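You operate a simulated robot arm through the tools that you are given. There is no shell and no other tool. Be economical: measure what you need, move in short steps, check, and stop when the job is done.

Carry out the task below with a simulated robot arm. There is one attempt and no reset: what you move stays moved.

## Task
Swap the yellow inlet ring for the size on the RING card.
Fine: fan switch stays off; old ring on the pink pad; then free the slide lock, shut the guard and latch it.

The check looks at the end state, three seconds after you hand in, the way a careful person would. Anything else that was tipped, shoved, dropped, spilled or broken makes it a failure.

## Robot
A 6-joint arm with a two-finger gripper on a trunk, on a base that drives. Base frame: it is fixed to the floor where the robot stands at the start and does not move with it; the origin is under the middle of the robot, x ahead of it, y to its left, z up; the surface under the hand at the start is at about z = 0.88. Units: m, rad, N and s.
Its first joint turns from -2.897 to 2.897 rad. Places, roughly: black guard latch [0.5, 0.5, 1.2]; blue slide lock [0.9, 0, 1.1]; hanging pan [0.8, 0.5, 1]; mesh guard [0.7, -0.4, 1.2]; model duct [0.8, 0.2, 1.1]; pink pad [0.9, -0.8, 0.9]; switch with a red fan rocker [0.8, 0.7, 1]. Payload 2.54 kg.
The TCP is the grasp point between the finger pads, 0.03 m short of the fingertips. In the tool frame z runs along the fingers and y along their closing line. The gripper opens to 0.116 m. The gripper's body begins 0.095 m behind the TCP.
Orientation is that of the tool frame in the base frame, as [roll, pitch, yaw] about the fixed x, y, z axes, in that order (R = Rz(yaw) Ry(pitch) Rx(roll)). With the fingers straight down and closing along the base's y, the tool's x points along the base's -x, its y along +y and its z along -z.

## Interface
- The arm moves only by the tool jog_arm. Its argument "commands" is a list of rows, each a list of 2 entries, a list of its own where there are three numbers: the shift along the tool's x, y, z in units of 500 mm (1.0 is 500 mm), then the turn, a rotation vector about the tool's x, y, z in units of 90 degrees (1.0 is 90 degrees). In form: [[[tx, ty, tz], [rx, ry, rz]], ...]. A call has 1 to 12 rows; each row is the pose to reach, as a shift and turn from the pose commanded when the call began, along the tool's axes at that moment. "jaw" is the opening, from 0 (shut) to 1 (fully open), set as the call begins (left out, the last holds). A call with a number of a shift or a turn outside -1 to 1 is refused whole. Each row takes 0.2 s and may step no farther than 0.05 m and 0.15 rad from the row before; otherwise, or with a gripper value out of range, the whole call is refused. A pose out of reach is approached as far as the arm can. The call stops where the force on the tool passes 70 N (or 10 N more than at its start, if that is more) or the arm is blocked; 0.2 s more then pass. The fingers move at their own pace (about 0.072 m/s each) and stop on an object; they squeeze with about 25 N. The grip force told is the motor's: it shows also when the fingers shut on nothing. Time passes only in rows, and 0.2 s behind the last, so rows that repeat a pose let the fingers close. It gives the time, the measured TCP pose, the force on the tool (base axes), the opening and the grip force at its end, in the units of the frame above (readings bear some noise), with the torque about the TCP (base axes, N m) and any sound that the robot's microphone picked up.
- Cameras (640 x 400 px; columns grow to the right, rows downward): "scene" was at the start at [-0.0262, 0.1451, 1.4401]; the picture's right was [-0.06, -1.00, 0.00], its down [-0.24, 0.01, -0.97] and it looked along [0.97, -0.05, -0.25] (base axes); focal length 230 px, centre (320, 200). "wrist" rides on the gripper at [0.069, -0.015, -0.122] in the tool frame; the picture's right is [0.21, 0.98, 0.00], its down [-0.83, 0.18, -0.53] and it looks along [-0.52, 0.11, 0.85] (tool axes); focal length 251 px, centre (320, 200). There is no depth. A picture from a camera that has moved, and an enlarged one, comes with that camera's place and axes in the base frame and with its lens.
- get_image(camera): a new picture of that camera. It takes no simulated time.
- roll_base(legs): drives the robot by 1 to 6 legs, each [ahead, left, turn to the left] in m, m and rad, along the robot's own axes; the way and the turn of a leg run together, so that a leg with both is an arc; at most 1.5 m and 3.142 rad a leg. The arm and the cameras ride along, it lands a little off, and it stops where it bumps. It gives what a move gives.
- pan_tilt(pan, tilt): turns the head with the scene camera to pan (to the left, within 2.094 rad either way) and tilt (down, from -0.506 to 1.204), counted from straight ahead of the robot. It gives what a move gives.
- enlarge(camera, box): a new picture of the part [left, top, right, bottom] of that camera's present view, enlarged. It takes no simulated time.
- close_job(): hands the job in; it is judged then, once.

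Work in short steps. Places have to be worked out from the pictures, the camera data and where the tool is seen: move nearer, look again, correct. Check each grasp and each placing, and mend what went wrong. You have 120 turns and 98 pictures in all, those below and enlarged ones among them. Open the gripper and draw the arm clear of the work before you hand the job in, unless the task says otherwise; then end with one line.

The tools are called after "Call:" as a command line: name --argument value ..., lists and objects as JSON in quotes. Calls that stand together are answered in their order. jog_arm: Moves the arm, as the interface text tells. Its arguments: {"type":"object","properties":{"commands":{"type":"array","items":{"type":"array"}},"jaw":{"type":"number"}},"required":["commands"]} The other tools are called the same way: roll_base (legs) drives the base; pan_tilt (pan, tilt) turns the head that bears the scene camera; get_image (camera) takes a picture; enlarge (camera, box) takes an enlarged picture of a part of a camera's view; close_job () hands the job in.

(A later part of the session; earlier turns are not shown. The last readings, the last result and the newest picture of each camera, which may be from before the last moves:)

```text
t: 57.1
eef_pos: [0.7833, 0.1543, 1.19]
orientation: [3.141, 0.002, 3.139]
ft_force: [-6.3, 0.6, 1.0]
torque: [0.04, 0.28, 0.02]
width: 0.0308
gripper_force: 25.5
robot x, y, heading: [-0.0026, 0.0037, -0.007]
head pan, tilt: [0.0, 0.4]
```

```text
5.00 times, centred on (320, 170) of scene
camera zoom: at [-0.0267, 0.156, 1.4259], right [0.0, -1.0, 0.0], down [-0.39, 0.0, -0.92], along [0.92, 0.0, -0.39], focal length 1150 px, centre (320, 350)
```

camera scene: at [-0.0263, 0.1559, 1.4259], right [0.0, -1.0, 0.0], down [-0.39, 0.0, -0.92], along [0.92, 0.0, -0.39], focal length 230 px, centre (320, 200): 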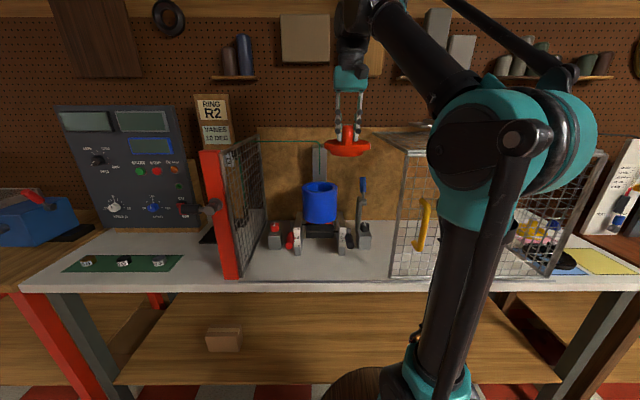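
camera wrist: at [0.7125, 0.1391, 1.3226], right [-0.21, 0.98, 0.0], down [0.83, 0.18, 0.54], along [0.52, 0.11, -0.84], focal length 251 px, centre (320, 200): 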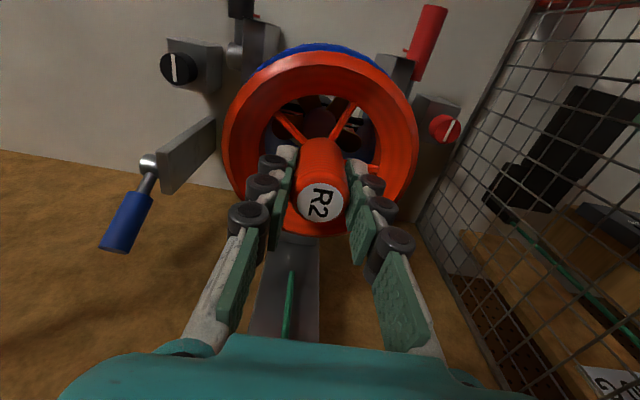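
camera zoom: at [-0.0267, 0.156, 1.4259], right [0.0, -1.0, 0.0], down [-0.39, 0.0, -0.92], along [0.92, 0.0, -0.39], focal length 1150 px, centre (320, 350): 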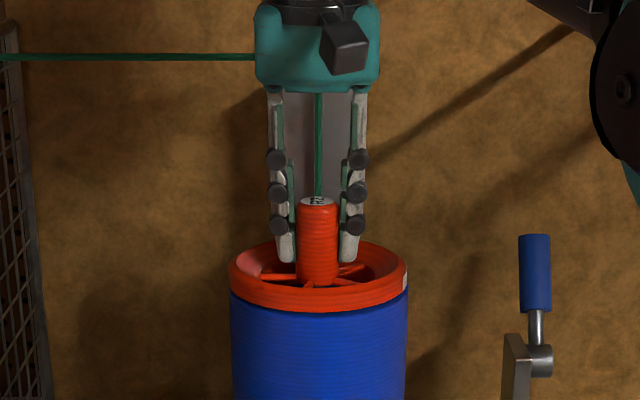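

Slight sideways contact (x too far by ~1 mm), nearly seated. Shift -1 mm in x and press on gently.

Call:
jog_arm --commands '[[[0.003, 0, 0], [0, 0, 0]], [[0.003, 0, 0.004], [0, 0, 0]], [[0.003, 0, 0.008], [0, 0, 0]], [[0.003, 0, 0.012], [0, 0, 0]]]'

Call:
enlarge --camera "scene" --box '[270, 130, 370, 210]'

```text
t: 58.1
eef_pos: [0.78, 0.1543, 1.1843]
orientation: [-3.14, 0.005, 3.139]
ft_force: [6.8, 0.2, 33.1]
torque: [-0.03, -0.1, 0.04]
width: 0.0306
gripper_force: 25.2
robot x, y, heading: [0.0007, 0.0067, 0.001]
head pan, tilt: [0.0, 0.4]
```

```text
5.00 times, centred on (320, 170) of scene
camera zoom: at [-0.0271, 0.1557, 1.4259], right [0.0, -1.0, 0.0], down [-0.39, 0.0, -0.92], along [0.92, 0.0, -0.39], focal length 1150 px, centre (320, 350)
```

zoom: 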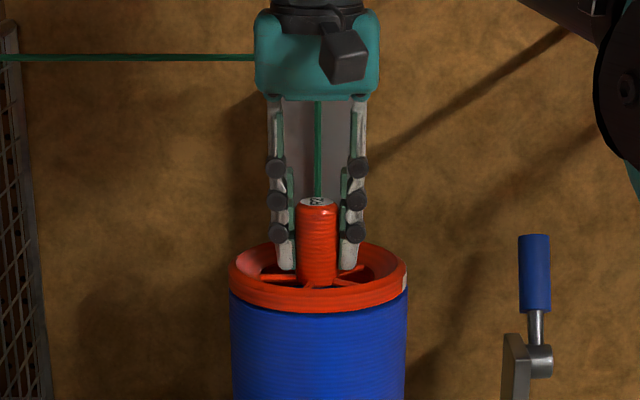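

Ring is seated (33 N, ring no longer moves). Ease off, open and rise.

Call:
jog_arm --commands '[[[0, 0, -0.008], [0, 0, 0]], [[0, 0, -0.008], [0, 0, 0]], [[0, 0, -0.008], [0, 0, 0]]]' --jaw 0.48

Call:
jog_arm --commands '[[[0, 0, -0.05], [0, 0, 0]], [[0, 0, -0.13], [0, 0, 0]], [[0, 0, -0.21], [0, 0, 0]]]'

Call:
enlarge --camera "scene" --box '[250, 110, 390, 220]'

Call:
get_image --camera "wrist"

```text
t: 58.9
eef_pos: [0.7821, 0.1542, 1.1883]
orientation: [3.14, 0.002, 3.14]
ft_force: [-0.9, -0.2, 0.2]
torque: [-0.01, 0.0, 0.0]
width: 0.0557
gripper_force: 0.1
robot x, y, heading: [0.0003, 0.003, 0.001]
head pan, tilt: [0.0, 0.4]
```

```text
t: 59.7
eef_pos: [0.7813, 0.1533, 1.2924]
orientation: [3.14, -0.001, 3.138]
ft_force: [1.5, 0.1, 0.0]
torque: [0.02, -0.01, -0.03]
width: 0.0557
gripper_force: 0.1
robot x, y, heading: [0.0009, 0.0048, -0.005]
head pan, tilt: [0.0, 0.4]
```

```text
3.64 times, centred on (320, 165) of scene
camera zoom: at [-0.0263, 0.1559, 1.4259], right [0.0, -1.0, 0.0], down [-0.39, 0.0, -0.92], along [0.92, 0.0, -0.39], focal length 837 px, centre (320, 327)
```

zoom: 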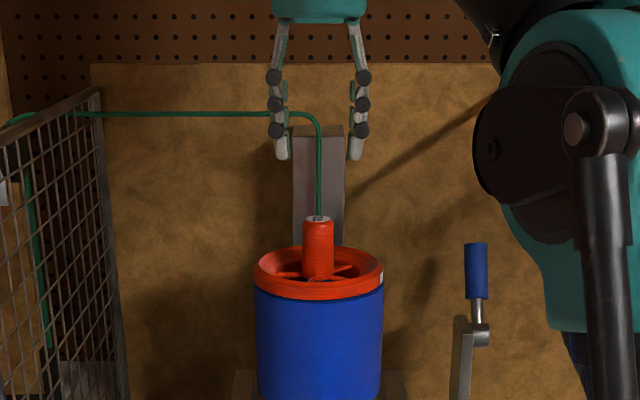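

```text
54 pictures are left
camera wrist: at [0.7113, 0.1384, 1.4137], right [-0.21, 0.98, 0.0], down [0.83, 0.18, 0.54], along [0.52, 0.11, -0.84], focal length 251 px, centre (320, 200)
```

wrist: 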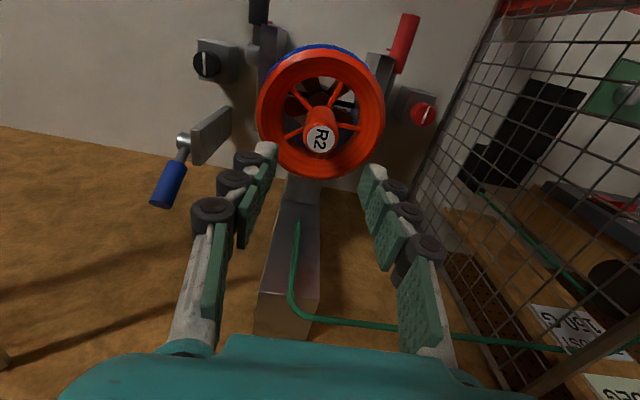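

R2 seated properly. Now inspect the slide lock, guard and latch close up; retract the arm first.

Call:
jog_arm --commands '[[[0.08, 0, -0.04], [0, 0, 0]], [[0.16, 0, -0.08], [0, 0, 0]], [[0.25, 0, -0.12], [0, 0, 0]], [[0.33, 0, -0.14], [0, 0, 0]], [[0.42, 0, -0.14], [0, 0, 0]]]'

Call:
enlarge --camera "scene" --box '[330, 160, 450, 290]'

Call:
get_image --camera "wrist"

Call:
enlarge --camera "scene" --box '[180, 130, 290, 290]'

```text
t: 60.9
eef_pos: [0.5709, 0.1542, 1.3618]
orientation: [-3.142, 0.002, 3.138]
ft_force: [0.6, 1.2, -1.4]
torque: [-0.01, 0.07, -0.02]
width: 0.0556
gripper_force: 0.2
robot x, y, heading: [0.0008, 0.0071, -0.004]
head pan, tilt: [0.0, 0.4]
```

```text
3.08 times, centred on (390, 225) of scene
camera zoom: at [-0.0257, 0.1561, 1.4259], right [0.0, -1.0, 0.0], down [-0.39, 0.0, -0.92], along [0.92, 0.0, -0.39], focal length 708 px, centre (105, 123)
```

zoom: 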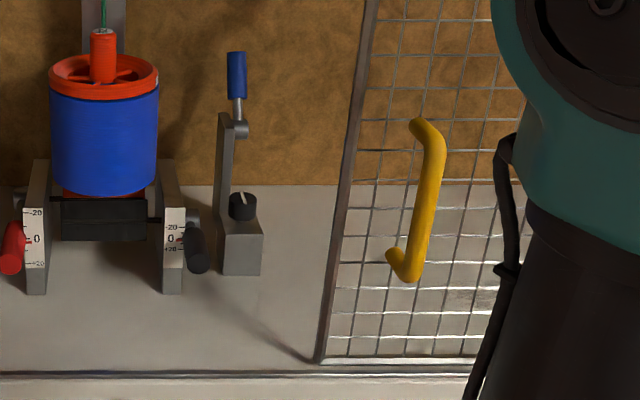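

```text
52 pictures are left
camera wrist: at [0.5016, 0.1399, 1.4837], right [-0.21, 0.98, 0.0], down [0.83, 0.18, 0.54], along [0.52, 0.11, -0.84], focal length 251 px, centre (320, 200)
```

wrist: 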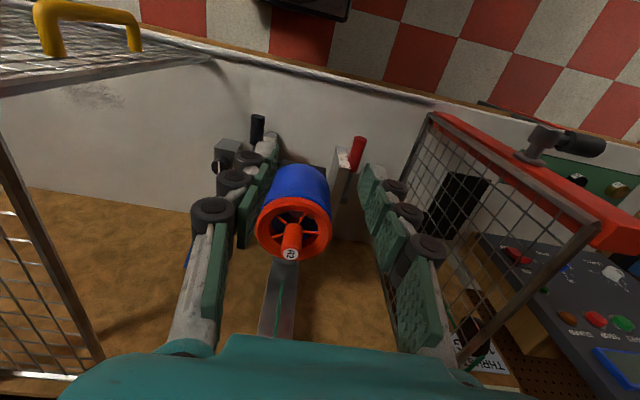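

```text
2.50 times, centred on (235, 210) of scene
camera zoom: at [-0.0257, 0.1561, 1.4259], right [0.0, -1.0, 0.0], down [-0.39, 0.0, -0.92], along [0.92, 0.0, -0.39], focal length 575 px, centre (532, 175)
```

zoom: 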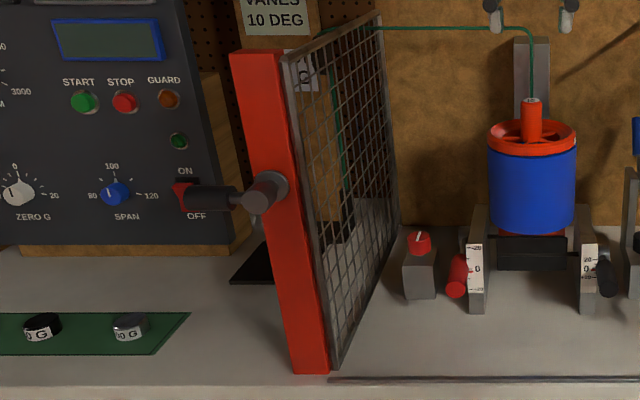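

Lever hub is near (0.9, -0.03, 1.03), handle upright. Guard's left edge is at y≈-0.08. I'll move the wrist camera nearer for a closer look at the lock.

Call:
jog_arm --commands '[[[-0.06, -0.05, 0.04], [0, 0, 0]], [[-0.12, -0.1, 0.08], [0, 0, 0]], [[-0.18, -0.14, 0.12], [0, 0, 0]], [[-0.24, -0.19, 0.15], [0, 0, 0]], [[-0.28, -0.19, 0.15], [0, 0, 0]]]'

Call:
get_image --camera "wrist"

Call:
enlarge --camera "wrist" --box '[140, 0, 340, 140]'

```text
t: 62.1
eef_pos: [0.7093, 0.0594, 1.2872]
orientation: [3.141, 0.002, 3.138]
ft_force: [0.1, -0.5, 0.5]
torque: [-0.01, -0.06, 0.04]
width: 0.0557
gripper_force: 0.0
robot x, y, heading: [-0.0018, 0.003, -0.007]
head pan, tilt: [0.0, 0.4]
```

```text
50 pictures are left
camera wrist: at [0.6402, 0.0441, 1.4086], right [-0.21, 0.98, 0.0], down [0.83, 0.18, 0.54], along [0.52, 0.11, -0.84], focal length 251 px, centre (320, 200)
```

wrist: 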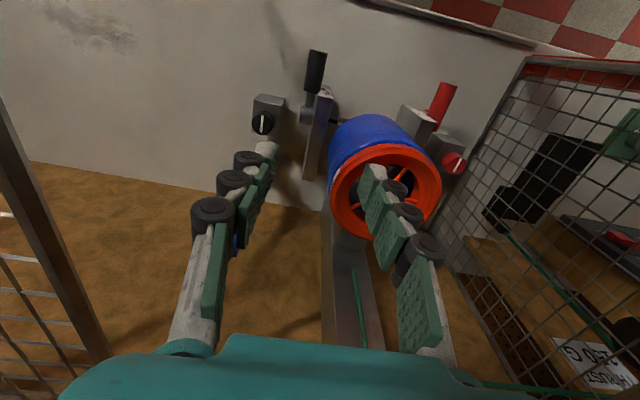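

```text
2.86 times, centred on (240, 70) of wrist
camera zoom: at [0.6402, 0.0441, 1.4086], right [-0.21, 0.98, 0.0], down [0.83, 0.18, 0.54], along [0.52, 0.11, -0.84], focal length 718 px, centre (549, 571)
```

zoom: 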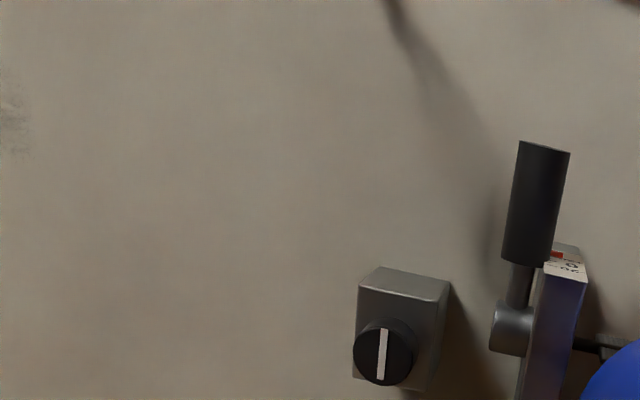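

The finger hides the lever. I'll yaw the tool 90° (camera to the +y side, jaws closing along x), which gives both a side view and a good grasp orientation.

Call:
jog_arm --commands '[[[0, 0, -0.01], [0, 0, 0.085]], [[0, 0, -0.02], [0, 0, 0.17]], [[0, 0, -0.02], [0, 0, 0.255]], [[0, 0, -0.02], [0, 0, 0.34]], [[0, 0, -0.02], [0, 0, 0.425]], [[0, 0, -0.02], [0, 0, 0.51]], [[0, 0, -0.02], [0, 0, 0.595]], [[0, 0, -0.02], [0, 0, 0.68]], [[0, 0, -0.02], [0, 0, 0.765]], [[0, 0, -0.02], [0, 0, 0.85]], [[0, 0, -0.02], [0, 0, 0.93]], [[0, 0, -0.02], [0, 0, 1.0]]]'

Call:
get_image --camera "wrist"

Call:
get_image --camera "scene"

```text
t: 64.7
eef_pos: [0.7099, 0.0599, 1.2973]
orientation: [3.14, -0.001, 1.563]
ft_force: [0.1, -0.4, -0.5]
torque: [0.02, -0.02, 0.01]
width: 0.0557
gripper_force: 0.2
robot x, y, heading: [-0.0006, 0.0094, -0.004]
head pan, tilt: [0.0, 0.4]
```

```text
48 pictures are left
camera wrist: at [0.6946, 0.1284, 1.4189], right [0.98, 0.21, 0.0], down [0.17, -0.83, 0.53], along [0.11, -0.52, -0.85], focal length 251 px, centre (320, 200)
```

wrist: 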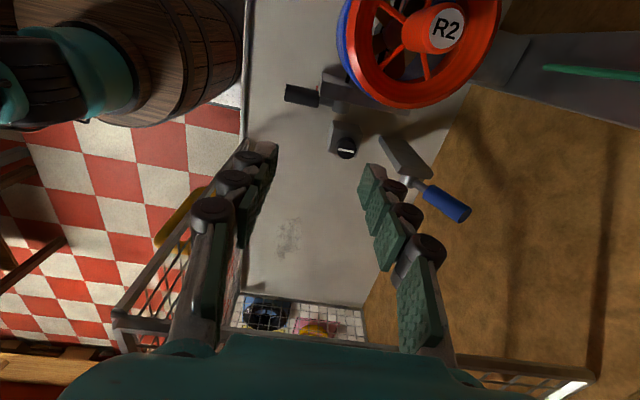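

```text
47 pictures are left
camera scene: at [-0.0263, 0.1559, 1.4259], right [0.0, -1.0, 0.0], down [-0.39, 0.0, -0.92], along [0.92, 0.0, -0.39], focal length 230 px, centre (320, 200)
```

scene: 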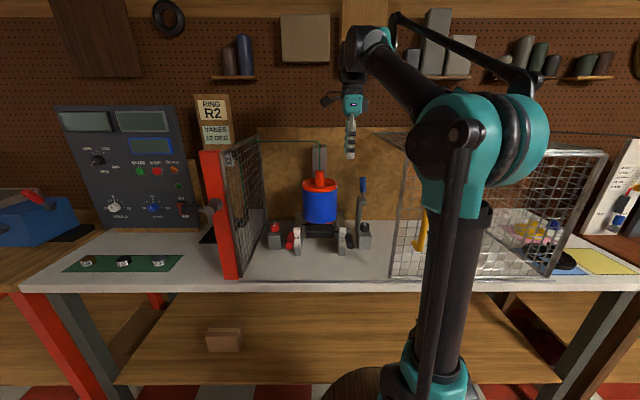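

The lever leans ~34° away (+x): hub ≈(0.879,-0.03,1.045), tip ≈(0.933,-0.03,1.126). I'll shift the base 0.15 m left so the forearm clears the guard corner, with jaws fully open.

Call:
roll_base --legs '[[0, 0.15, 0]]'

Call:
jog_arm --commands '[[[0, 0, 0], [0, 0, 0]], [[0, 0, 0], [0, 0, 0]]]' --jaw 1.0

```text
t: 66.0
eef_pos: [0.7118, 0.2103, 1.2965]
orientation: [3.141, 0.0, 1.567]
ft_force: [0.3, 0.4, 0.9]
torque: [-0.06, -0.01, -0.04]
width: 0.0557
gripper_force: 0.1
robot x, y, heading: [0.0026, 0.1572, -0.004]
head pan, tilt: [0.0, 0.4]
```

```text
t: 66.7
eef_pos: [0.7113, 0.2088, 1.2967]
orientation: [3.139, 0.0, 1.569]
ft_force: [0.1, -0.5, 0.0]
torque: [0.0, -0.02, -0.01]
width: 0.1161
gripper_force: 0.1
robot x, y, heading: [-0.001, 0.1544, -0.003]
head pan, tilt: [0.0, 0.4]
```

Move to above the handle, z≈1.22.

Call:
jog_arm --commands '[[[-0.09, 0, 0], [0, 0, 0]], [[-0.18, 0, 0], [0, 0, 0]], [[-0.27, 0.0, 0], [0, 0, 0]], [[-0.36, 0.05, 0], [0, 0, 0]], [[-0.43, 0.1, 0.02], [0, 0, 0]], [[-0.474, 0.18, 0.04], [0, 0, 0]], [[-0.474, 0.26, 0.08], [0, 0, 0]], [[-0.474, 0.34, 0.12], [0, 0, 0]], [[-0.474, 0.402, 0.155], [0, 0, 0]], [[-0.474, 0.402, 0.155], [0, 0, 0]]]'

Call:
get_image --camera "wrist"

Call:
get_image --camera "scene"

```text
refused: row 4 steps farther than a row can; nothing moved
```

```text
46 pictures are left
camera wrist: at [0.6949, 0.2791, 1.4189], right [0.98, 0.21, 0.0], down [0.18, -0.83, 0.53], along [0.12, -0.52, -0.85], focal length 251 px, centre (320, 200)
```

wrist: 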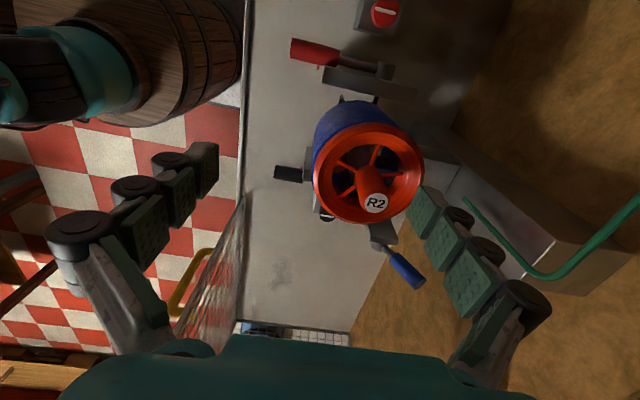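

```text
45 pictures are left
camera scene: at [-0.0259, 0.3061, 1.4259], right [0.0, -1.0, 0.0], down [-0.39, 0.0, -0.92], along [0.92, 0.0, -0.39], focal length 230 px, centre (320, 200)
```

scene: 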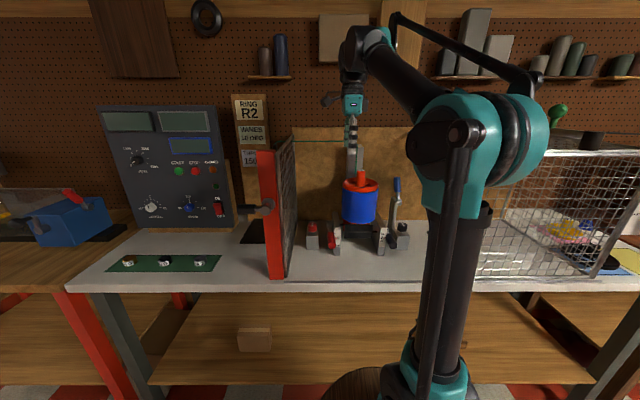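

Row too long; resend with finer steps.

Call:
jog_arm --commands '[[[-0.09, 0, 0], [0, 0, 0]], [[-0.18, 0, 0], [0, 0, 0]], [[-0.27, 0.0, 0], [0, 0, 0]], [[-0.34, 0.05, 0], [0, 0, 0]], [[-0.41, 0.1, 0.02], [0, 0, 0]], [[-0.46, 0.17, 0.04], [0, 0, 0]], [[-0.474, 0.25, 0.07], [0, 0, 0]], [[-0.474, 0.33, 0.11], [0, 0, 0]], [[-0.474, 0.402, 0.155], [0, 0, 0]], [[-0.474, 0.402, 0.155], [0, 0, 0]]]'

Call:
get_image --camera "wrist"

Call:
get_image --camera "scene"

```text
t: 68.8
eef_pos: [0.9118, -0.0276, 1.2205]
orientation: [3.141, 0.0, 1.566]
ft_force: [-0.4, 0.3, 0.4]
torque: [-0.01, -0.01, -0.04]
width: 0.1163
gripper_force: 0.1
robot x, y, heading: [0.0047, 0.1548, -0.009]
head pan, tilt: [0.0, 0.4]
```

```text
44 pictures are left
camera wrist: at [0.8963, 0.0407, 1.342], right [0.98, 0.21, 0.0], down [0.18, -0.83, 0.53], along [0.12, -0.52, -0.85], focal length 251 px, centre (320, 200)
```

wrist: 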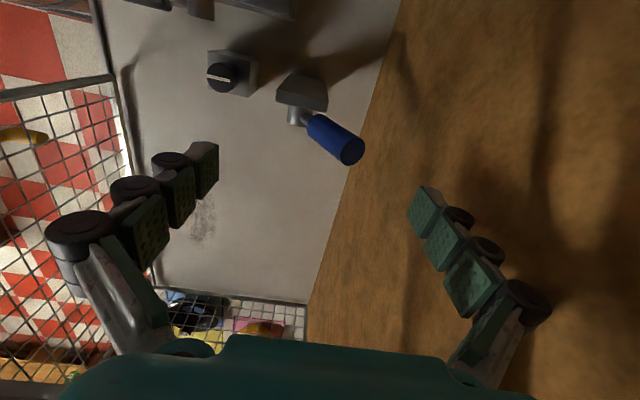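

```text
43 pictures are left
camera scene: at [-0.026, 0.3061, 1.4259], right [0.0, -1.0, 0.0], down [-0.39, 0.0, -0.92], along [0.92, 0.0, -0.39], focal length 230 px, centre (320, 200)
```

scene: 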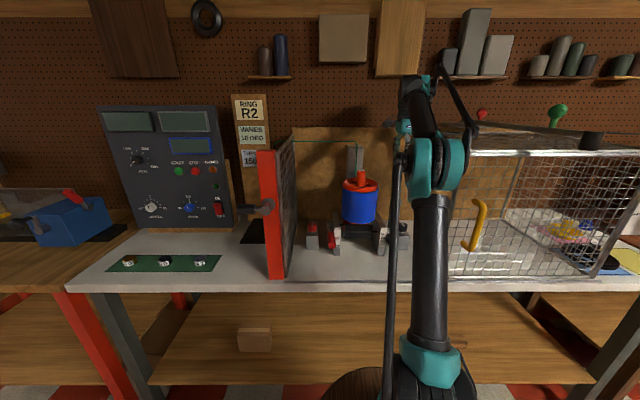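

Handle centre at y≈-0.035, tip x≈0.937. Lower with the jaws straddling it (fingertips ~1.075).

Call:
jog_arm --commands '[[[-0.012, 0.016, 0], [0, 0, 0]], [[-0.012, 0.016, 0.08], [0, 0, 0]], [[-0.012, 0.016, 0.16], [0, 0, 0]], [[-0.012, 0.016, 0.22], [0, 0, 0]], [[-0.012, 0.016, 0.23], [0, 0, 0]]]'

Call:
get_image --camera "wrist"

```text
t: 69.4
eef_pos: [0.92, -0.0339, 1.2052]
orientation: [3.126, 0.01, 1.579]
ft_force: [5.4, -1.1, 24.4]
torque: [-0.98, 0.97, 0.2]
width: 0.1161
gripper_force: 0.0
robot x, y, heading: [0.0001, 0.1554, -0.005]
head pan, tilt: [0.0, 0.4]
stopped in row 2: the force on the tool passed its limit at 270 N (the readings are from after the stop); the commanded pose is now the measured one
```

```text
42 pictures are left
camera wrist: at [0.9023, 0.0364, 1.3263], right [0.97, 0.22, 0.01], down [0.18, -0.82, 0.55], along [0.13, -0.53, -0.84], focal length 251 px, centre (320, 200)
```

wrist: 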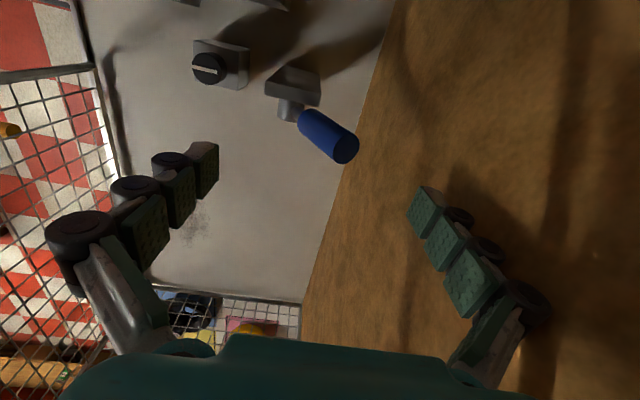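

Something hit hard (270 N) — probably the arm against the guard top. Back up and look.

Call:
jog_arm --commands '[[[0.0, 0, -0.03], [0, 0, 0]], [[0, 0, -0.06], [0, 0, 0]]]'

Call:
get_image --camera "scene"

Call:
enlarge --camera "scene" --box '[370, 60, 640, 290]'

```text
t: 70.0
eef_pos: [0.9211, -0.0328, 1.2349]
orientation: [3.128, 0.01, 1.578]
ft_force: [-0.7, 0.3, -0.2]
torque: [-0.05, -0.03, 0.02]
width: 0.1157
gripper_force: 0.1
robot x, y, heading: [0.0041, 0.1595, -0.004]
head pan, tilt: [0.0, 0.4]
```

```text
41 pictures are left
camera scene: at [-0.0256, 0.3059, 1.4259], right [0.0, -1.0, 0.0], down [-0.39, 0.0, -0.92], along [0.92, 0.0, -0.39], focal length 230 px, centre (320, 200)
```

scene: 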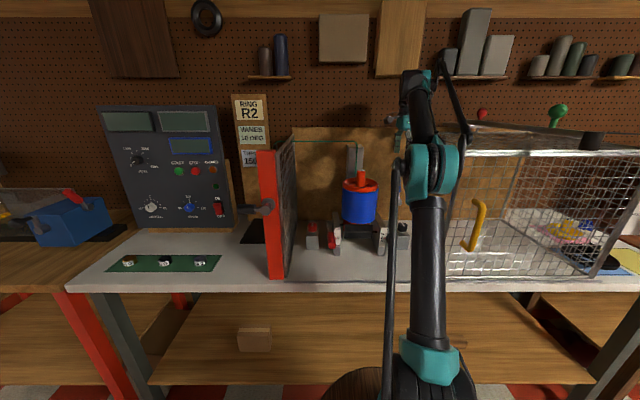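

```text
1.74 times, centred on (505, 175) of scene
camera zoom: at [-0.0256, 0.3059, 1.4259], right [0.0, -1.0, 0.0], down [-0.39, 0.0, -0.92], along [0.92, 0.0, -0.39], focal length 400 px, centre (-2, 244)
```

zoom: 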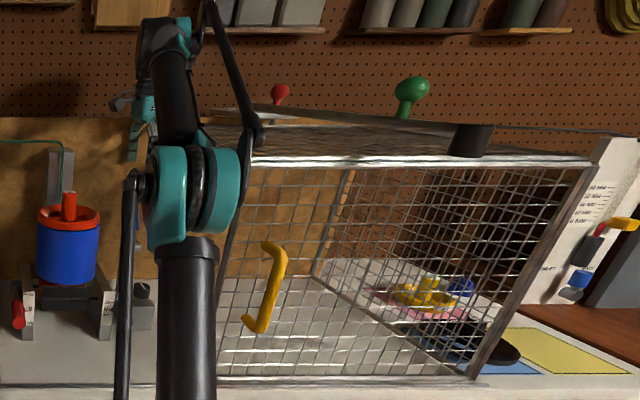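

Torque implies contact at about (0.90,-0.08,1.31): the gripper's upper body on the guard's top-left edge; guard appears unmoved. I'll tilt the hand 12° towards +y to clear it and descend again, carefully.

Call:
jog_arm --commands '[[[0.01, 0, 0], [0, -0.07, 0]], [[0.016, 0, 0], [0, -0.14, 0]], [[0.016, 0, 0.03], [0, -0.14, 0]], [[0.016, 0, 0.06], [0, -0.14, 0]]]'

Call:
get_image --camera "wrist"

```text
t: 71.0
eef_pos: [0.9216, -0.0252, 1.2037]
orientation: [3.123, 0.229, 1.574]
ft_force: [0.2, -0.1, 0.3]
torque: [0.0, -0.01, -0.01]
width: 0.1158
gripper_force: 0.2
robot x, y, heading: [-0.0003, 0.158, -0.005]
head pan, tilt: [0.0, 0.4]
```

```text
39 pictures are left
camera wrist: at [0.9034, 0.0694, 1.3067], right [0.98, 0.22, -0.03], down [0.18, -0.68, 0.71], along [0.13, -0.7, -0.7], focal length 251 px, centre (320, 200)
```

wrist: 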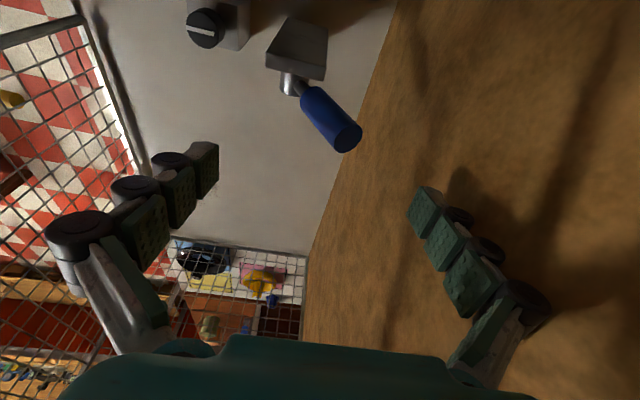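

Clear now. Descend straight down ~85 mm.

Call:
jog_arm --commands '[[[0.009, 0, 0.04], [0, 0, 0]], [[0.018, 0, 0.08], [0, 0, 0]], [[0.027, 0, 0.12], [0, 0, 0]], [[0.037, 0, 0.164], [0, 0, 0]]]'

Call:
get_image --camera "wrist"

```text
t: 72.0
eef_pos: [0.9214, -0.0271, 1.1207]
orientation: [3.126, 0.23, 1.574]
ft_force: [-0.6, 0.1, 0.2]
torque: [0.02, -0.03, -0.01]
width: 0.1159
gripper_force: 0.0
robot x, y, heading: [-0.0018, 0.1516, -0.002]
head pan, tilt: [0.0, 0.4]
```

```text
38 pictures are left
camera wrist: at [0.9042, 0.0678, 1.2223], right [0.98, 0.22, -0.03], down [0.18, -0.68, 0.71], along [0.13, -0.7, -0.7], focal length 251 px, centre (320, 200)
```

wrist: 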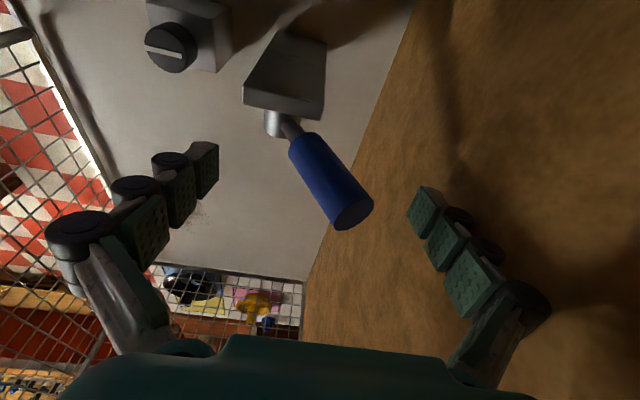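

Handle is between the fingers. Pull toward -x gradually with the rear finger and watch the force.

Call:
jog_arm --commands '[[[0, -0.03, 0], [0, 0, 0]], [[0, -0.05, 0], [0, 0, 0]], [[0, -0.065, 0], [0, 0, 0]], [[0, -0.08, 0], [0, 0, 0]], [[0, -0.095, 0], [0, 0, 0]], [[0, -0.11, 0], [0, 0, 0]]]'

Call:
get_image --camera "wrist"

```text
t: 73.4
eef_pos: [0.8663, -0.0267, 1.1198]
orientation: [3.129, 0.23, 1.575]
ft_force: [0.9, -0.6, -0.4]
torque: [0.01, 0.05, 0.03]
width: 0.1159
gripper_force: 0.1
robot x, y, heading: [0.0011, 0.1548, -0.005]
head pan, tilt: [0.0, 0.4]
```

```text
37 pictures are left
camera wrist: at [0.849, 0.0679, 1.2216], right [0.98, 0.22, -0.04], down [0.18, -0.68, 0.71], along [0.13, -0.7, -0.7], focal length 251 px, centre (320, 200)
```

wrist: 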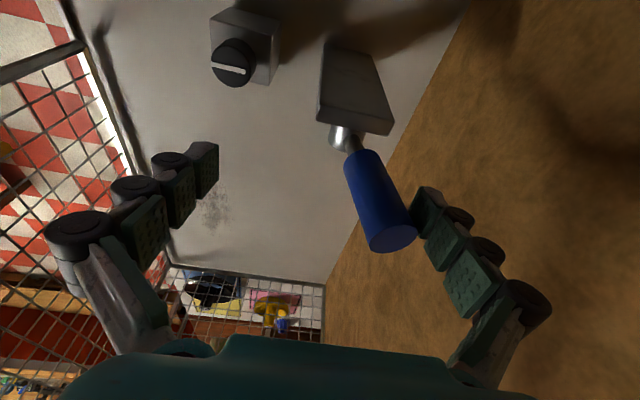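

The lever is following freely (now ~18° from vertical). Continue pulling.

Call:
jog_arm --commands '[[[0, -0.02, 0], [0, 0, 0]], [[0, -0.04, 0], [0, 0, 0]], [[0, -0.06, 0], [0, 0, 0]], [[0, -0.08, 0], [0, 0, 0]], [[0, -0.1, 0], [0, 0, 0]], [[0, -0.12, 0], [0, 0, 0]]]'

Call:
get_image --camera "wrist"

```text
t: 74.8
eef_pos: [0.8069, -0.0273, 1.1185]
orientation: [3.127, 0.23, 1.573]
ft_force: [0.1, -0.2, -0.5]
torque: [0.03, 0.02, -0.01]
width: 0.116
gripper_force: 0.1
robot x, y, heading: [0.0027, 0.1536, -0.001]
head pan, tilt: [0.0, 0.4]
```

```text
36 pictures are left
camera wrist: at [0.7894, 0.0671, 1.2209], right [0.98, 0.22, -0.04], down [0.18, -0.68, 0.71], along [0.13, -0.7, -0.7], focal length 251 px, centre (320, 200)
```

wrist: 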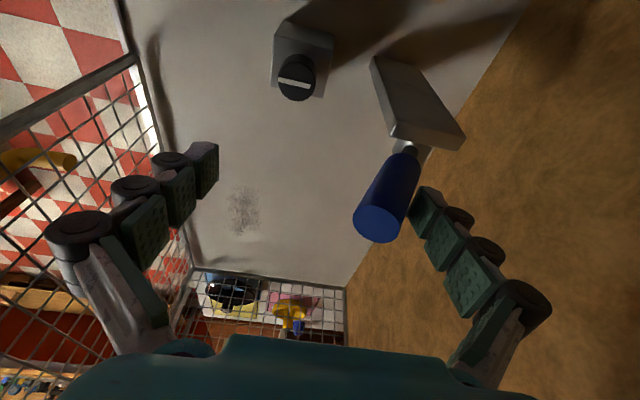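

Lever now ~23° toward the robot, still free. Keep pulling until it reaches a stop.

Call:
jog_arm --commands '[[[0.001, -0.02, 0.005], [0, 0, 0]], [[0.003, -0.04, 0.012], [0, 0, 0]], [[0.005, -0.06, 0.02], [0, 0, 0]], [[0.006, -0.08, 0.03], [0, 0, 0]]]'

Call:
get_image --camera "wrist"

```text
t: 75.3
eef_pos: [0.8003, -0.0275, 1.1155]
orientation: [3.108, 0.236, 1.577]
ft_force: [14.0, -0.3, 7.4]
torque: [-0.06, -0.49, 0.07]
width: 0.1159
gripper_force: 0.6
robot x, y, heading: [0.0027, 0.1593, -0.002]
head pan, tilt: [0.0, 0.4]
stopped in row 2: the force on the tool passed its limit at 87 N (the readings are from after the stop); the commanded pose is now the measured one
```

```text
35 pictures are left
camera wrist: at [0.7804, 0.0672, 1.2177], right [0.97, 0.22, -0.02], down [0.17, -0.68, 0.72], along [0.15, -0.7, -0.7], focal length 251 px, centre (320, 200)
```

wrist: 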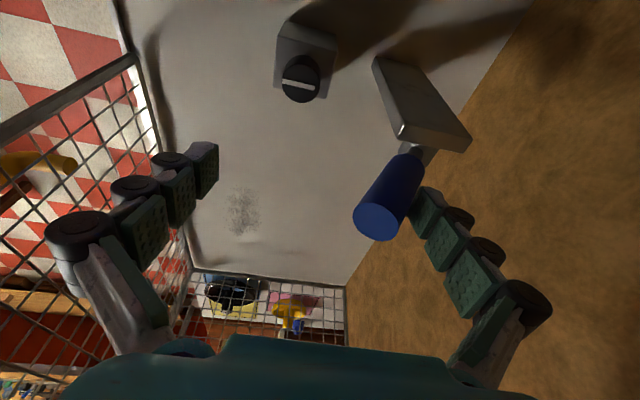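

Hit its end stop: lever thrown over fully. Back off slightly and rise clear.

Call:
jog_arm --commands '[[[0, 0.03, 0], [0, 0, 0]], [[-0.01, 0.03, -0.06], [0, 0, 0]], [[-0.02, 0.03, -0.14], [0, 0, 0]], [[-0.02, 0.0, -0.22], [0, 0, 0]], [[-0.02, -0.05, -0.29], [0, 0, 0]], [[-0.02, -0.1, -0.35], [0, 0.07, 0]], [[-0.02, -0.18, -0.39], [0, 0.14, 0]], [[-0.02, -0.26, -0.42], [0, 0.14, 0]]]'

Call:
enlarge --camera "scene" --box '[340, 120, 640, 300]'

Call:
get_image --camera "wrist"

```text
t: 77.2
eef_pos: [0.6616, 0.0086, 1.3182]
orientation: [3.111, 0.013, 1.583]
ft_force: [1.1, 0.0, -1.1]
torque: [0.0, 0.12, -0.01]
width: 0.116
gripper_force: 0.0
robot x, y, heading: [0.0007, 0.1531, -0.003]
head pan, tilt: [0.0, 0.4]
```

```text
2.13 times, centred on (490, 210) of scene
camera zoom: at [-0.0244, 0.3058, 1.4259], right [0.0, -1.0, 0.0], down [-0.39, 0.0, -0.92], along [0.92, 0.0, -0.39], focal length 491 px, centre (-43, 179)
```

zoom: 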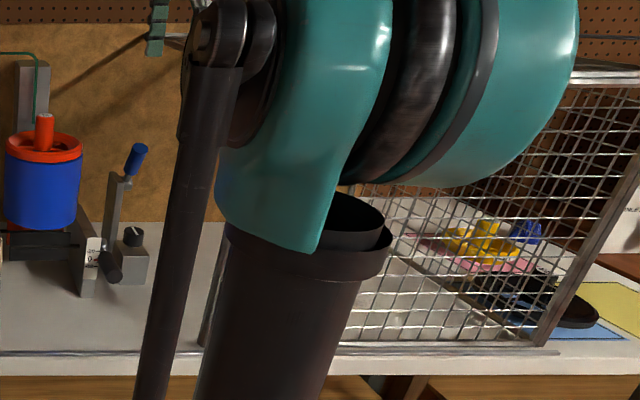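

```text
33 pictures are left
camera wrist: at [0.6418, 0.0788, 1.4382], right [0.97, 0.23, 0.03], down [0.18, -0.82, 0.55], along [0.15, -0.53, -0.84], focal length 251 px, centre (320, 200)
```

wrist: 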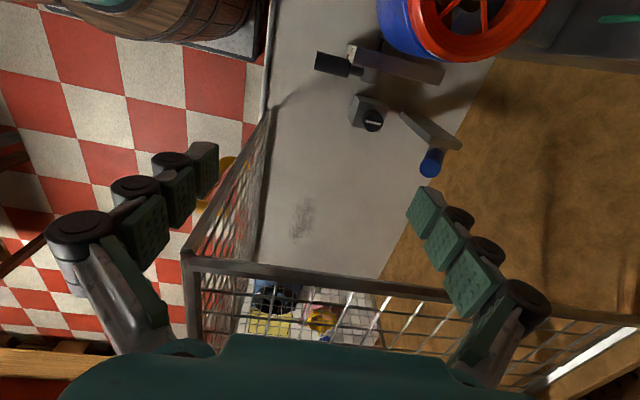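

Lever is over. Now the guard: I'll rotate the tool back to closing along y and retreat in front of the guard, then view its yellow handle.

Call:
jog_arm --commands '[[[0, -0.03, 0], [0, 0, -0.085]], [[0, -0.07, 0], [0, 0, -0.17]], [[0, -0.11, 0], [0, 0, -0.255]], [[0, -0.15, 0], [0, 0, -0.34]], [[0, -0.19, 0], [0, 0, -0.425]], [[0, -0.23, 0], [0, 0, -0.51]], [[0, -0.27, 0], [0, 0, -0.595]], [[0, -0.31, 0], [0, 0, -0.68]], [[0, -0.35, 0], [0, 0, -0.765]], [[0, -0.38, 0], [0, 0, -0.85]], [[0, -0.4, 0], [0, 0, -0.93]], [[0, -0.4, 0], [0, 0, -1.0]]]' --jaw 0.6

Call:
get_image --camera "wrist"

Call:
get_image --camera "scene"

```text
t: 79.8
eef_pos: [0.4615, 0.0061, 1.3126]
orientation: [-3.129, 0.029, -3.126]
ft_force: [0.0, -0.2, 0.3]
torque: [-0.01, 0.0, 0.01]
width: 0.0698
gripper_force: 0.1
robot x, y, heading: [-0.0007, 0.1566, -0.003]
head pan, tilt: [0.0, 0.4]
```

```text
32 pictures are left
camera wrist: at [0.3895, -0.008, 1.4327], right [-0.23, 0.97, -0.02], down [0.81, 0.2, 0.56], along [0.54, 0.11, -0.83], focal length 251 px, centre (320, 200)
```

wrist: 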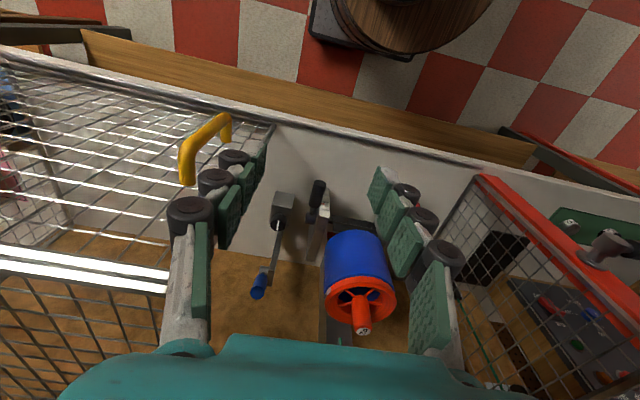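

```text
31 pictures are left
camera scene: at [-0.0251, 0.3059, 1.4259], right [0.0, -1.0, 0.0], down [-0.39, 0.0, -0.92], along [0.92, 0.0, -0.39], focal length 230 px, centre (320, 200)
```

scene: 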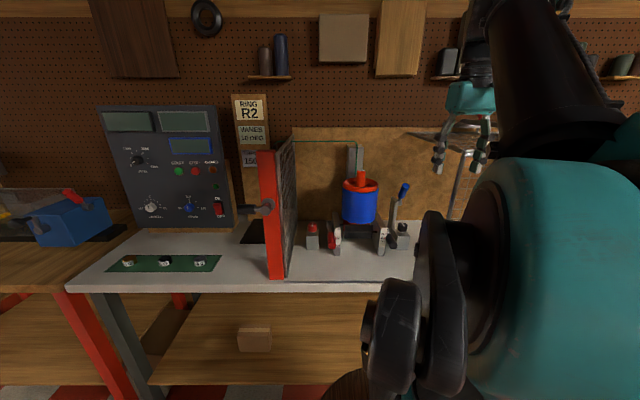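

Handle bar at ≈(0.525, -0.133), z 1.03–1.18. Position above it, tilting the hand back 20°.

Call:
jog_arm --commands '[[[0, -0.07, 0.01], [0, -0.055, 0]], [[0, -0.14, 0.02], [0, -0.11, 0]], [[-0.01, -0.21, 0.03], [0, -0.165, 0]], [[-0.02, -0.278, 0.05], [0, -0.222, 0]], [[-0.027, -0.278, 0.065], [0, -0.222, 0]]]'

Call:
get_image --camera "wrist"

```text
t: 81.0
eef_pos: [0.4777, -0.1339, 1.2832]
orientation: [-3.125, 0.378, -3.125]
ft_force: [-0.4, -0.1, 0.3]
torque: [0.02, 0.0, 0.01]
width: 0.0697
gripper_force: 0.0
robot x, y, heading: [-0.0008, 0.1549, -0.008]
head pan, tilt: [0.0, 0.4]
```

```text
30 pictures are left
camera wrist: at [0.3687, -0.1482, 1.3704], right [-0.21, 0.97, -0.09], down [0.57, 0.2, 0.8], along [0.8, 0.12, -0.59], focal length 251 px, centre (320, 200)
```

wrist: 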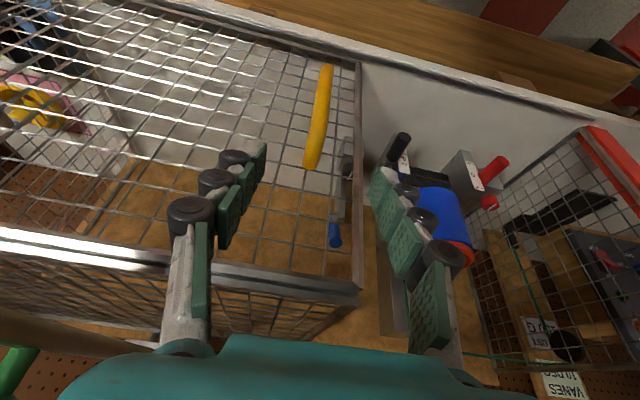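

Good lateral alignment. Advance along the tool axis to straddle the bar.

Call:
jog_arm --commands '[[[0.003, 0, 0.08], [0, 0, 0]], [[0.006, 0, 0.15], [0, 0, 0]], [[0.01, 0, 0.22], [0, 0, 0]], [[0.012, 0, 0.27], [0, 0, 0]], [[0.012, 0, 0.3], [0, 0, 0]]]'

Call:
get_image --camera "wrist"

```text
t: 82.2
eef_pos: [0.5282, -0.1341, 1.1402]
orientation: [-3.127, 0.379, -3.126]
ft_force: [-0.8, 0.3, 0.0]
torque: [-0.03, 0.02, -0.01]
width: 0.0694
gripper_force: 0.0
robot x, y, heading: [0.0016, 0.157, -0.002]
head pan, tilt: [0.0, 0.4]
```

```text
29 pictures are left
camera wrist: at [0.4184, -0.1492, 1.228], right [-0.21, 0.97, -0.09], down [0.57, 0.2, 0.8], along [0.8, 0.12, -0.59], focal length 251 px, centre (320, 200)
```

wrist: 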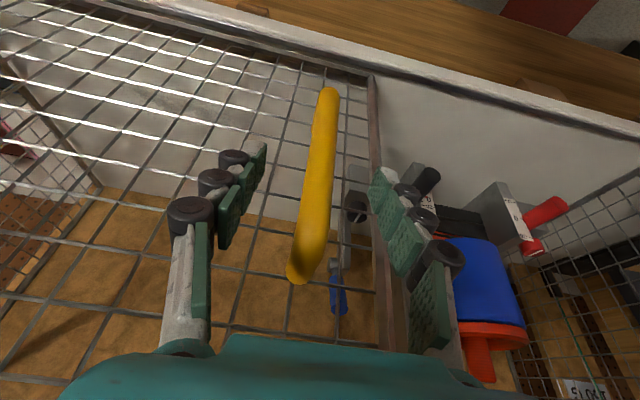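

Bar appears ~1–2 cm further in than the TCP (x≈0.545). Advance 14 mm in x, then close.

Call:
jog_arm --commands '[[[-0.013, 0, 0.005], [0, 0, 0]], [[-0.026, 0, 0.01], [0, 0, 0]], [[-0.026, 0, 0.01], [0, 0, 0]]]'

Call:
jog_arm --commands '[[[0, 0, 0], [0, 0, 0]], [[0, 0, 0], [0, 0, 0]], [[0, 0, 0], [0, 0, 0]], [[0, 0, 0], [0, 0, 0]]]' --jaw 0.0

Call:
get_image --camera "wrist"

```text
t: 83.0
eef_pos: [0.5421, -0.1326, 1.141]
orientation: [-3.127, 0.378, -3.128]
ft_force: [-0.2, 0.4, 0.5]
torque: [0.0, 0.02, 0.02]
width: 0.0694
gripper_force: 0.1
robot x, y, heading: [0.0005, 0.1539, -0.01]
head pan, tilt: [0.0, 0.4]
```

```text
t: 84.0
eef_pos: [0.5425, -0.1335, 1.1412]
orientation: [-3.128, 0.38, -3.126]
ft_force: [0.4, -3.0, -1.3]
torque: [0.4, -0.09, -0.03]
width: 0.0167
gripper_force: 42.3
robot x, y, heading: [0.0028, 0.1545, -0.007]
head pan, tilt: [0.0, 0.4]
```

```text
28 pictures are left
camera wrist: at [0.4327, -0.1492, 1.2288], right [-0.21, 0.97, -0.09], down [0.57, 0.2, 0.8], along [0.8, 0.12, -0.59], focal length 251 px, centre (320, 200)
```

wrist: 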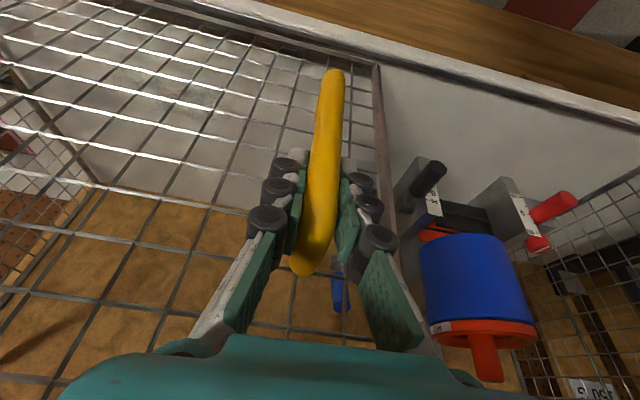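

Bar is gripped. Slide the guard +y gently for a first few centimetres.

Call:
jog_arm --commands '[[[0, 0.02, 0], [0, 0, 0]], [[0, 0.04, 0], [0, 0, 0]], [[0, 0.07, 0], [0, 0, 0]], [[0, 0.1, 0], [0, 0, 0]]]'

Call:
get_image --camera "wrist"

```text
t: 85.0
eef_pos: [0.5412, -0.083, 1.1415]
orientation: [-3.128, 0.38, -3.125]
ft_force: [2.6, 0.8, 21.3]
torque: [0.38, 0.09, 0.14]
width: 0.0166
gripper_force: 42.5
robot x, y, heading: [0.0023, 0.1553, -0.004]
head pan, tilt: [0.0, 0.4]
```

```text
27 pictures are left
camera wrist: at [0.4326, -0.098, 1.2286], right [-0.21, 0.97, -0.09], down [0.57, 0.2, 0.8], along [0.8, 0.12, -0.59], focal length 251 px, centre (320, 200)
```

wrist: 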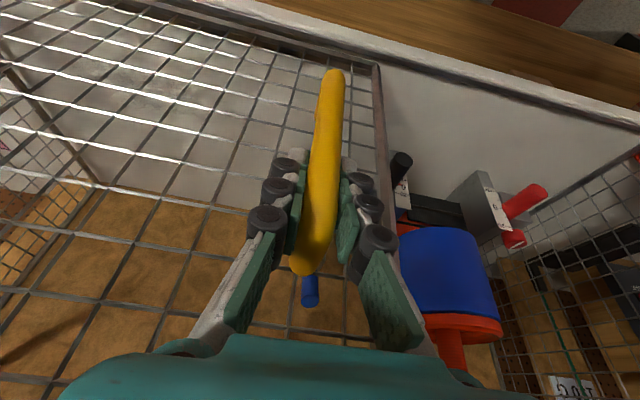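

Guard slides. Continue with drift compensation.

Call:
jog_arm --commands '[[[-0.002, 0.06, -0.003], [0, 0, 0]], [[-0.003, 0.12, -0.003], [0, 0, 0]], [[-0.004, 0.18, -0.003], [0, 0, 0]], [[-0.005, 0.24, -0.004], [0, 0, 0]], [[-0.006, 0.3, -0.004], [0, 0, 0]], [[-0.007, 0.36, -0.005], [0, 0, 0]], [[-0.008, 0.42, -0.005], [0, 0, 0]], [[-0.009, 0.48, -0.006], [0, 0, 0]], [[-0.01, 0.54, -0.006], [0, 0, 0]], [[-0.011, 0.6, -0.007], [0, 0, 0]]]'

Call:
get_image --camera "wrist"

Call:
get_image --camera "scene"

```text
t: 87.2
eef_pos: [0.5416, 0.2164, 1.1418]
orientation: [-3.128, 0.377, -3.126]
ft_force: [-11.3, 0.2, -26.3]
torque: [0.19, 0.06, -0.03]
width: 0.0167
gripper_force: 42.2
robot x, y, heading: [0.0018, 0.1532, 0.0]
head pan, tilt: [0.0, 0.4]
```

```text
26 pictures are left
camera wrist: at [0.4329, 0.2012, 1.2292], right [-0.21, 0.97, -0.09], down [0.57, 0.2, 0.8], along [0.79, 0.12, -0.6], focal length 251 px, centre (320, 200)
```

wrist: 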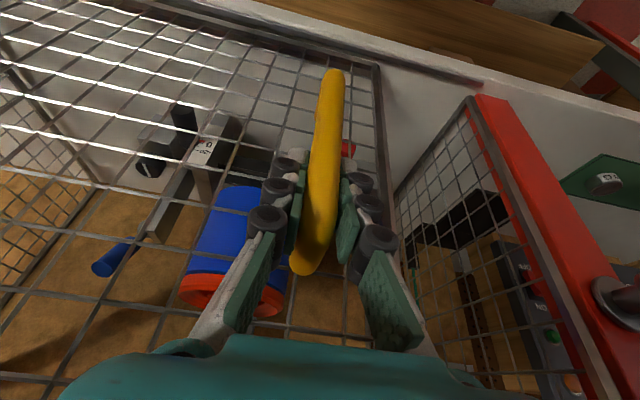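

```text
25 pictures are left
camera scene: at [-0.0251, 0.3061, 1.4259], right [0.0, -1.0, 0.0], down [-0.39, 0.0, -0.92], along [0.92, 0.0, -0.39], focal length 230 px, centre (320, 200)
```

scene: 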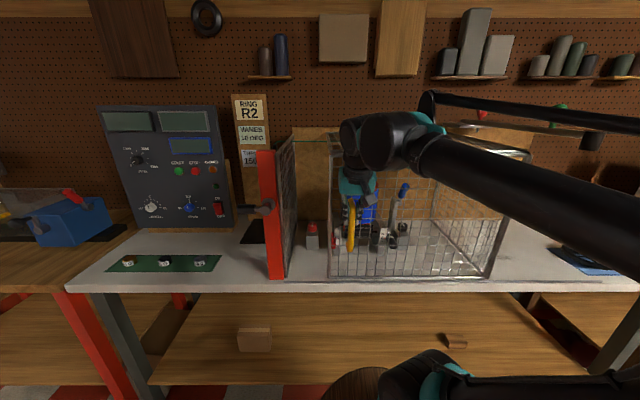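

About 0.13 m remain to the fixed panel. Continue, slowing near closure.

Call:
jog_arm --commands '[[[-0.001, 0.05, 0.004], [0, 0, 0]], [[-0.002, 0.1, 0.004], [0, 0, 0]], [[-0.003, 0.15, 0.003], [0, 0, 0]], [[-0.003, 0.19, 0.003], [0, 0, 0]], [[-0.004, 0.22, 0.003], [0, 0, 0]], [[-0.004, 0.24, 0.003], [0, 0, 0]], [[-0.004, 0.26, 0.003], [0, 0, 0]], [[-0.004, 0.275, 0.003], [0, 0, 0]], [[-0.005, 0.29, 0.003], [0, 0, 0]], [[-0.005, 0.305, 0.003], [0, 0, 0]], [[-0.005, 0.32, 0.003], [0, 0, 0]], [[-0.005, 0.335, 0.003], [0, 0, 0]]]'

Call:
get_image --camera "wrist"

```text
t: 89.2
eef_pos: [0.5422, 0.3536, 1.139]
orientation: [-3.114, 0.379, -3.131]
ft_force: [-2.6, -27.9, 14.0]
torque: [0.7, 0.11, 0.06]
width: 0.0169
gripper_force: 42.3
robot x, y, heading: [0.0031, 0.1567, -0.002]
head pan, tilt: [0.0, 0.4]
stopped in row 10: the force on the tool passed its limit at 81 N (the readings are from after the stop); the commanded pose is now the measured one
```

```text
24 pictures are left
camera wrist: at [0.4339, 0.3406, 1.227], right [-0.2, 0.97, -0.1], down [0.57, 0.2, 0.8], along [0.8, 0.1, -0.6], focal length 251 px, centre (320, 200)
```

wrist: 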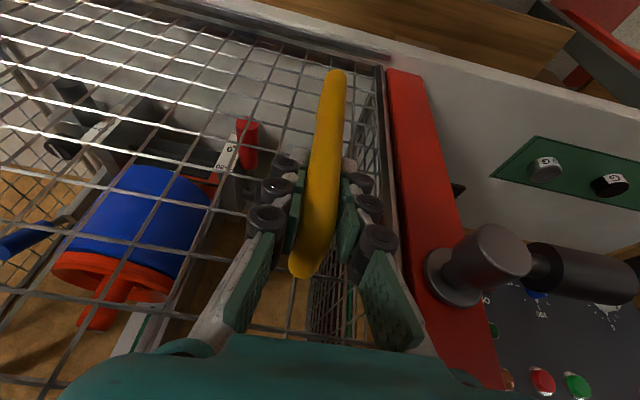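

Guard is shut (stopped at 81 N). Release the handle and withdraw along the tool axis.

Call:
jog_arm --commands '[[[0, 0, 0], [0, 0, 0]], [[0, 0, 0], [0, 0, 0]], [[0, 0, 0], [0, 0, 0]]]' --jaw 0.5

Call:
jog_arm --commands '[[[0.04, 0, -0.03], [0, 0, 0]], [[0.1, 0, -0.08], [0, 0, 0]], [[0.16, 0, -0.13], [0, 0, 0]], [[0.2, -0.05, -0.2], [0, 0, 0]], [[0.22, -0.12, -0.24], [0, 0, 0]]]'

Call:
get_image --camera "scene"

Call:
get_image --camera "wrist"

```text
t: 90.0
eef_pos: [0.5427, 0.3573, 1.1379]
orientation: [-3.117, 0.377, -3.127]
ft_force: [-0.3, -0.1, 0.8]
torque: [0.03, 0.02, 0.01]
width: 0.0579
gripper_force: 0.0
robot x, y, heading: [0.0023, 0.1551, -0.004]
head pan, tilt: [0.0, 0.4]
```

```text
t: 91.2
eef_pos: [0.3963, 0.2986, 1.2106]
orientation: [-3.115, 0.376, -3.128]
ft_force: [0.6, 0.2, -0.4]
torque: [-0.01, 0.02, -0.02]
width: 0.0577
gripper_force: 0.0
robot x, y, heading: [0.0002, 0.156, -0.004]
head pan, tilt: [0.0, 0.4]
```

```text
23 pictures are left
camera scene: at [-0.0248, 0.3056, 1.4259], right [0.0, -1.0, 0.0], down [-0.39, 0.0, -0.92], along [0.92, 0.0, -0.39], focal length 230 px, centre (320, 200)
```

scene: 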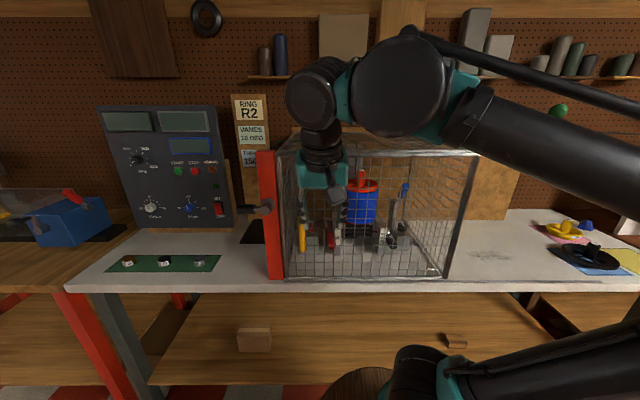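

```text
22 pictures are left
camera wrist: at [0.287, 0.2845, 1.299], right [-0.2, 0.97, -0.1], down [0.57, 0.2, 0.8], along [0.8, 0.1, -0.6], focal length 251 px, centre (320, 200)
```

wrist: 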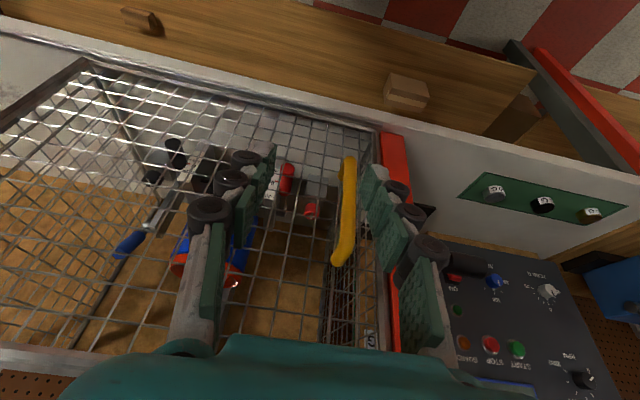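

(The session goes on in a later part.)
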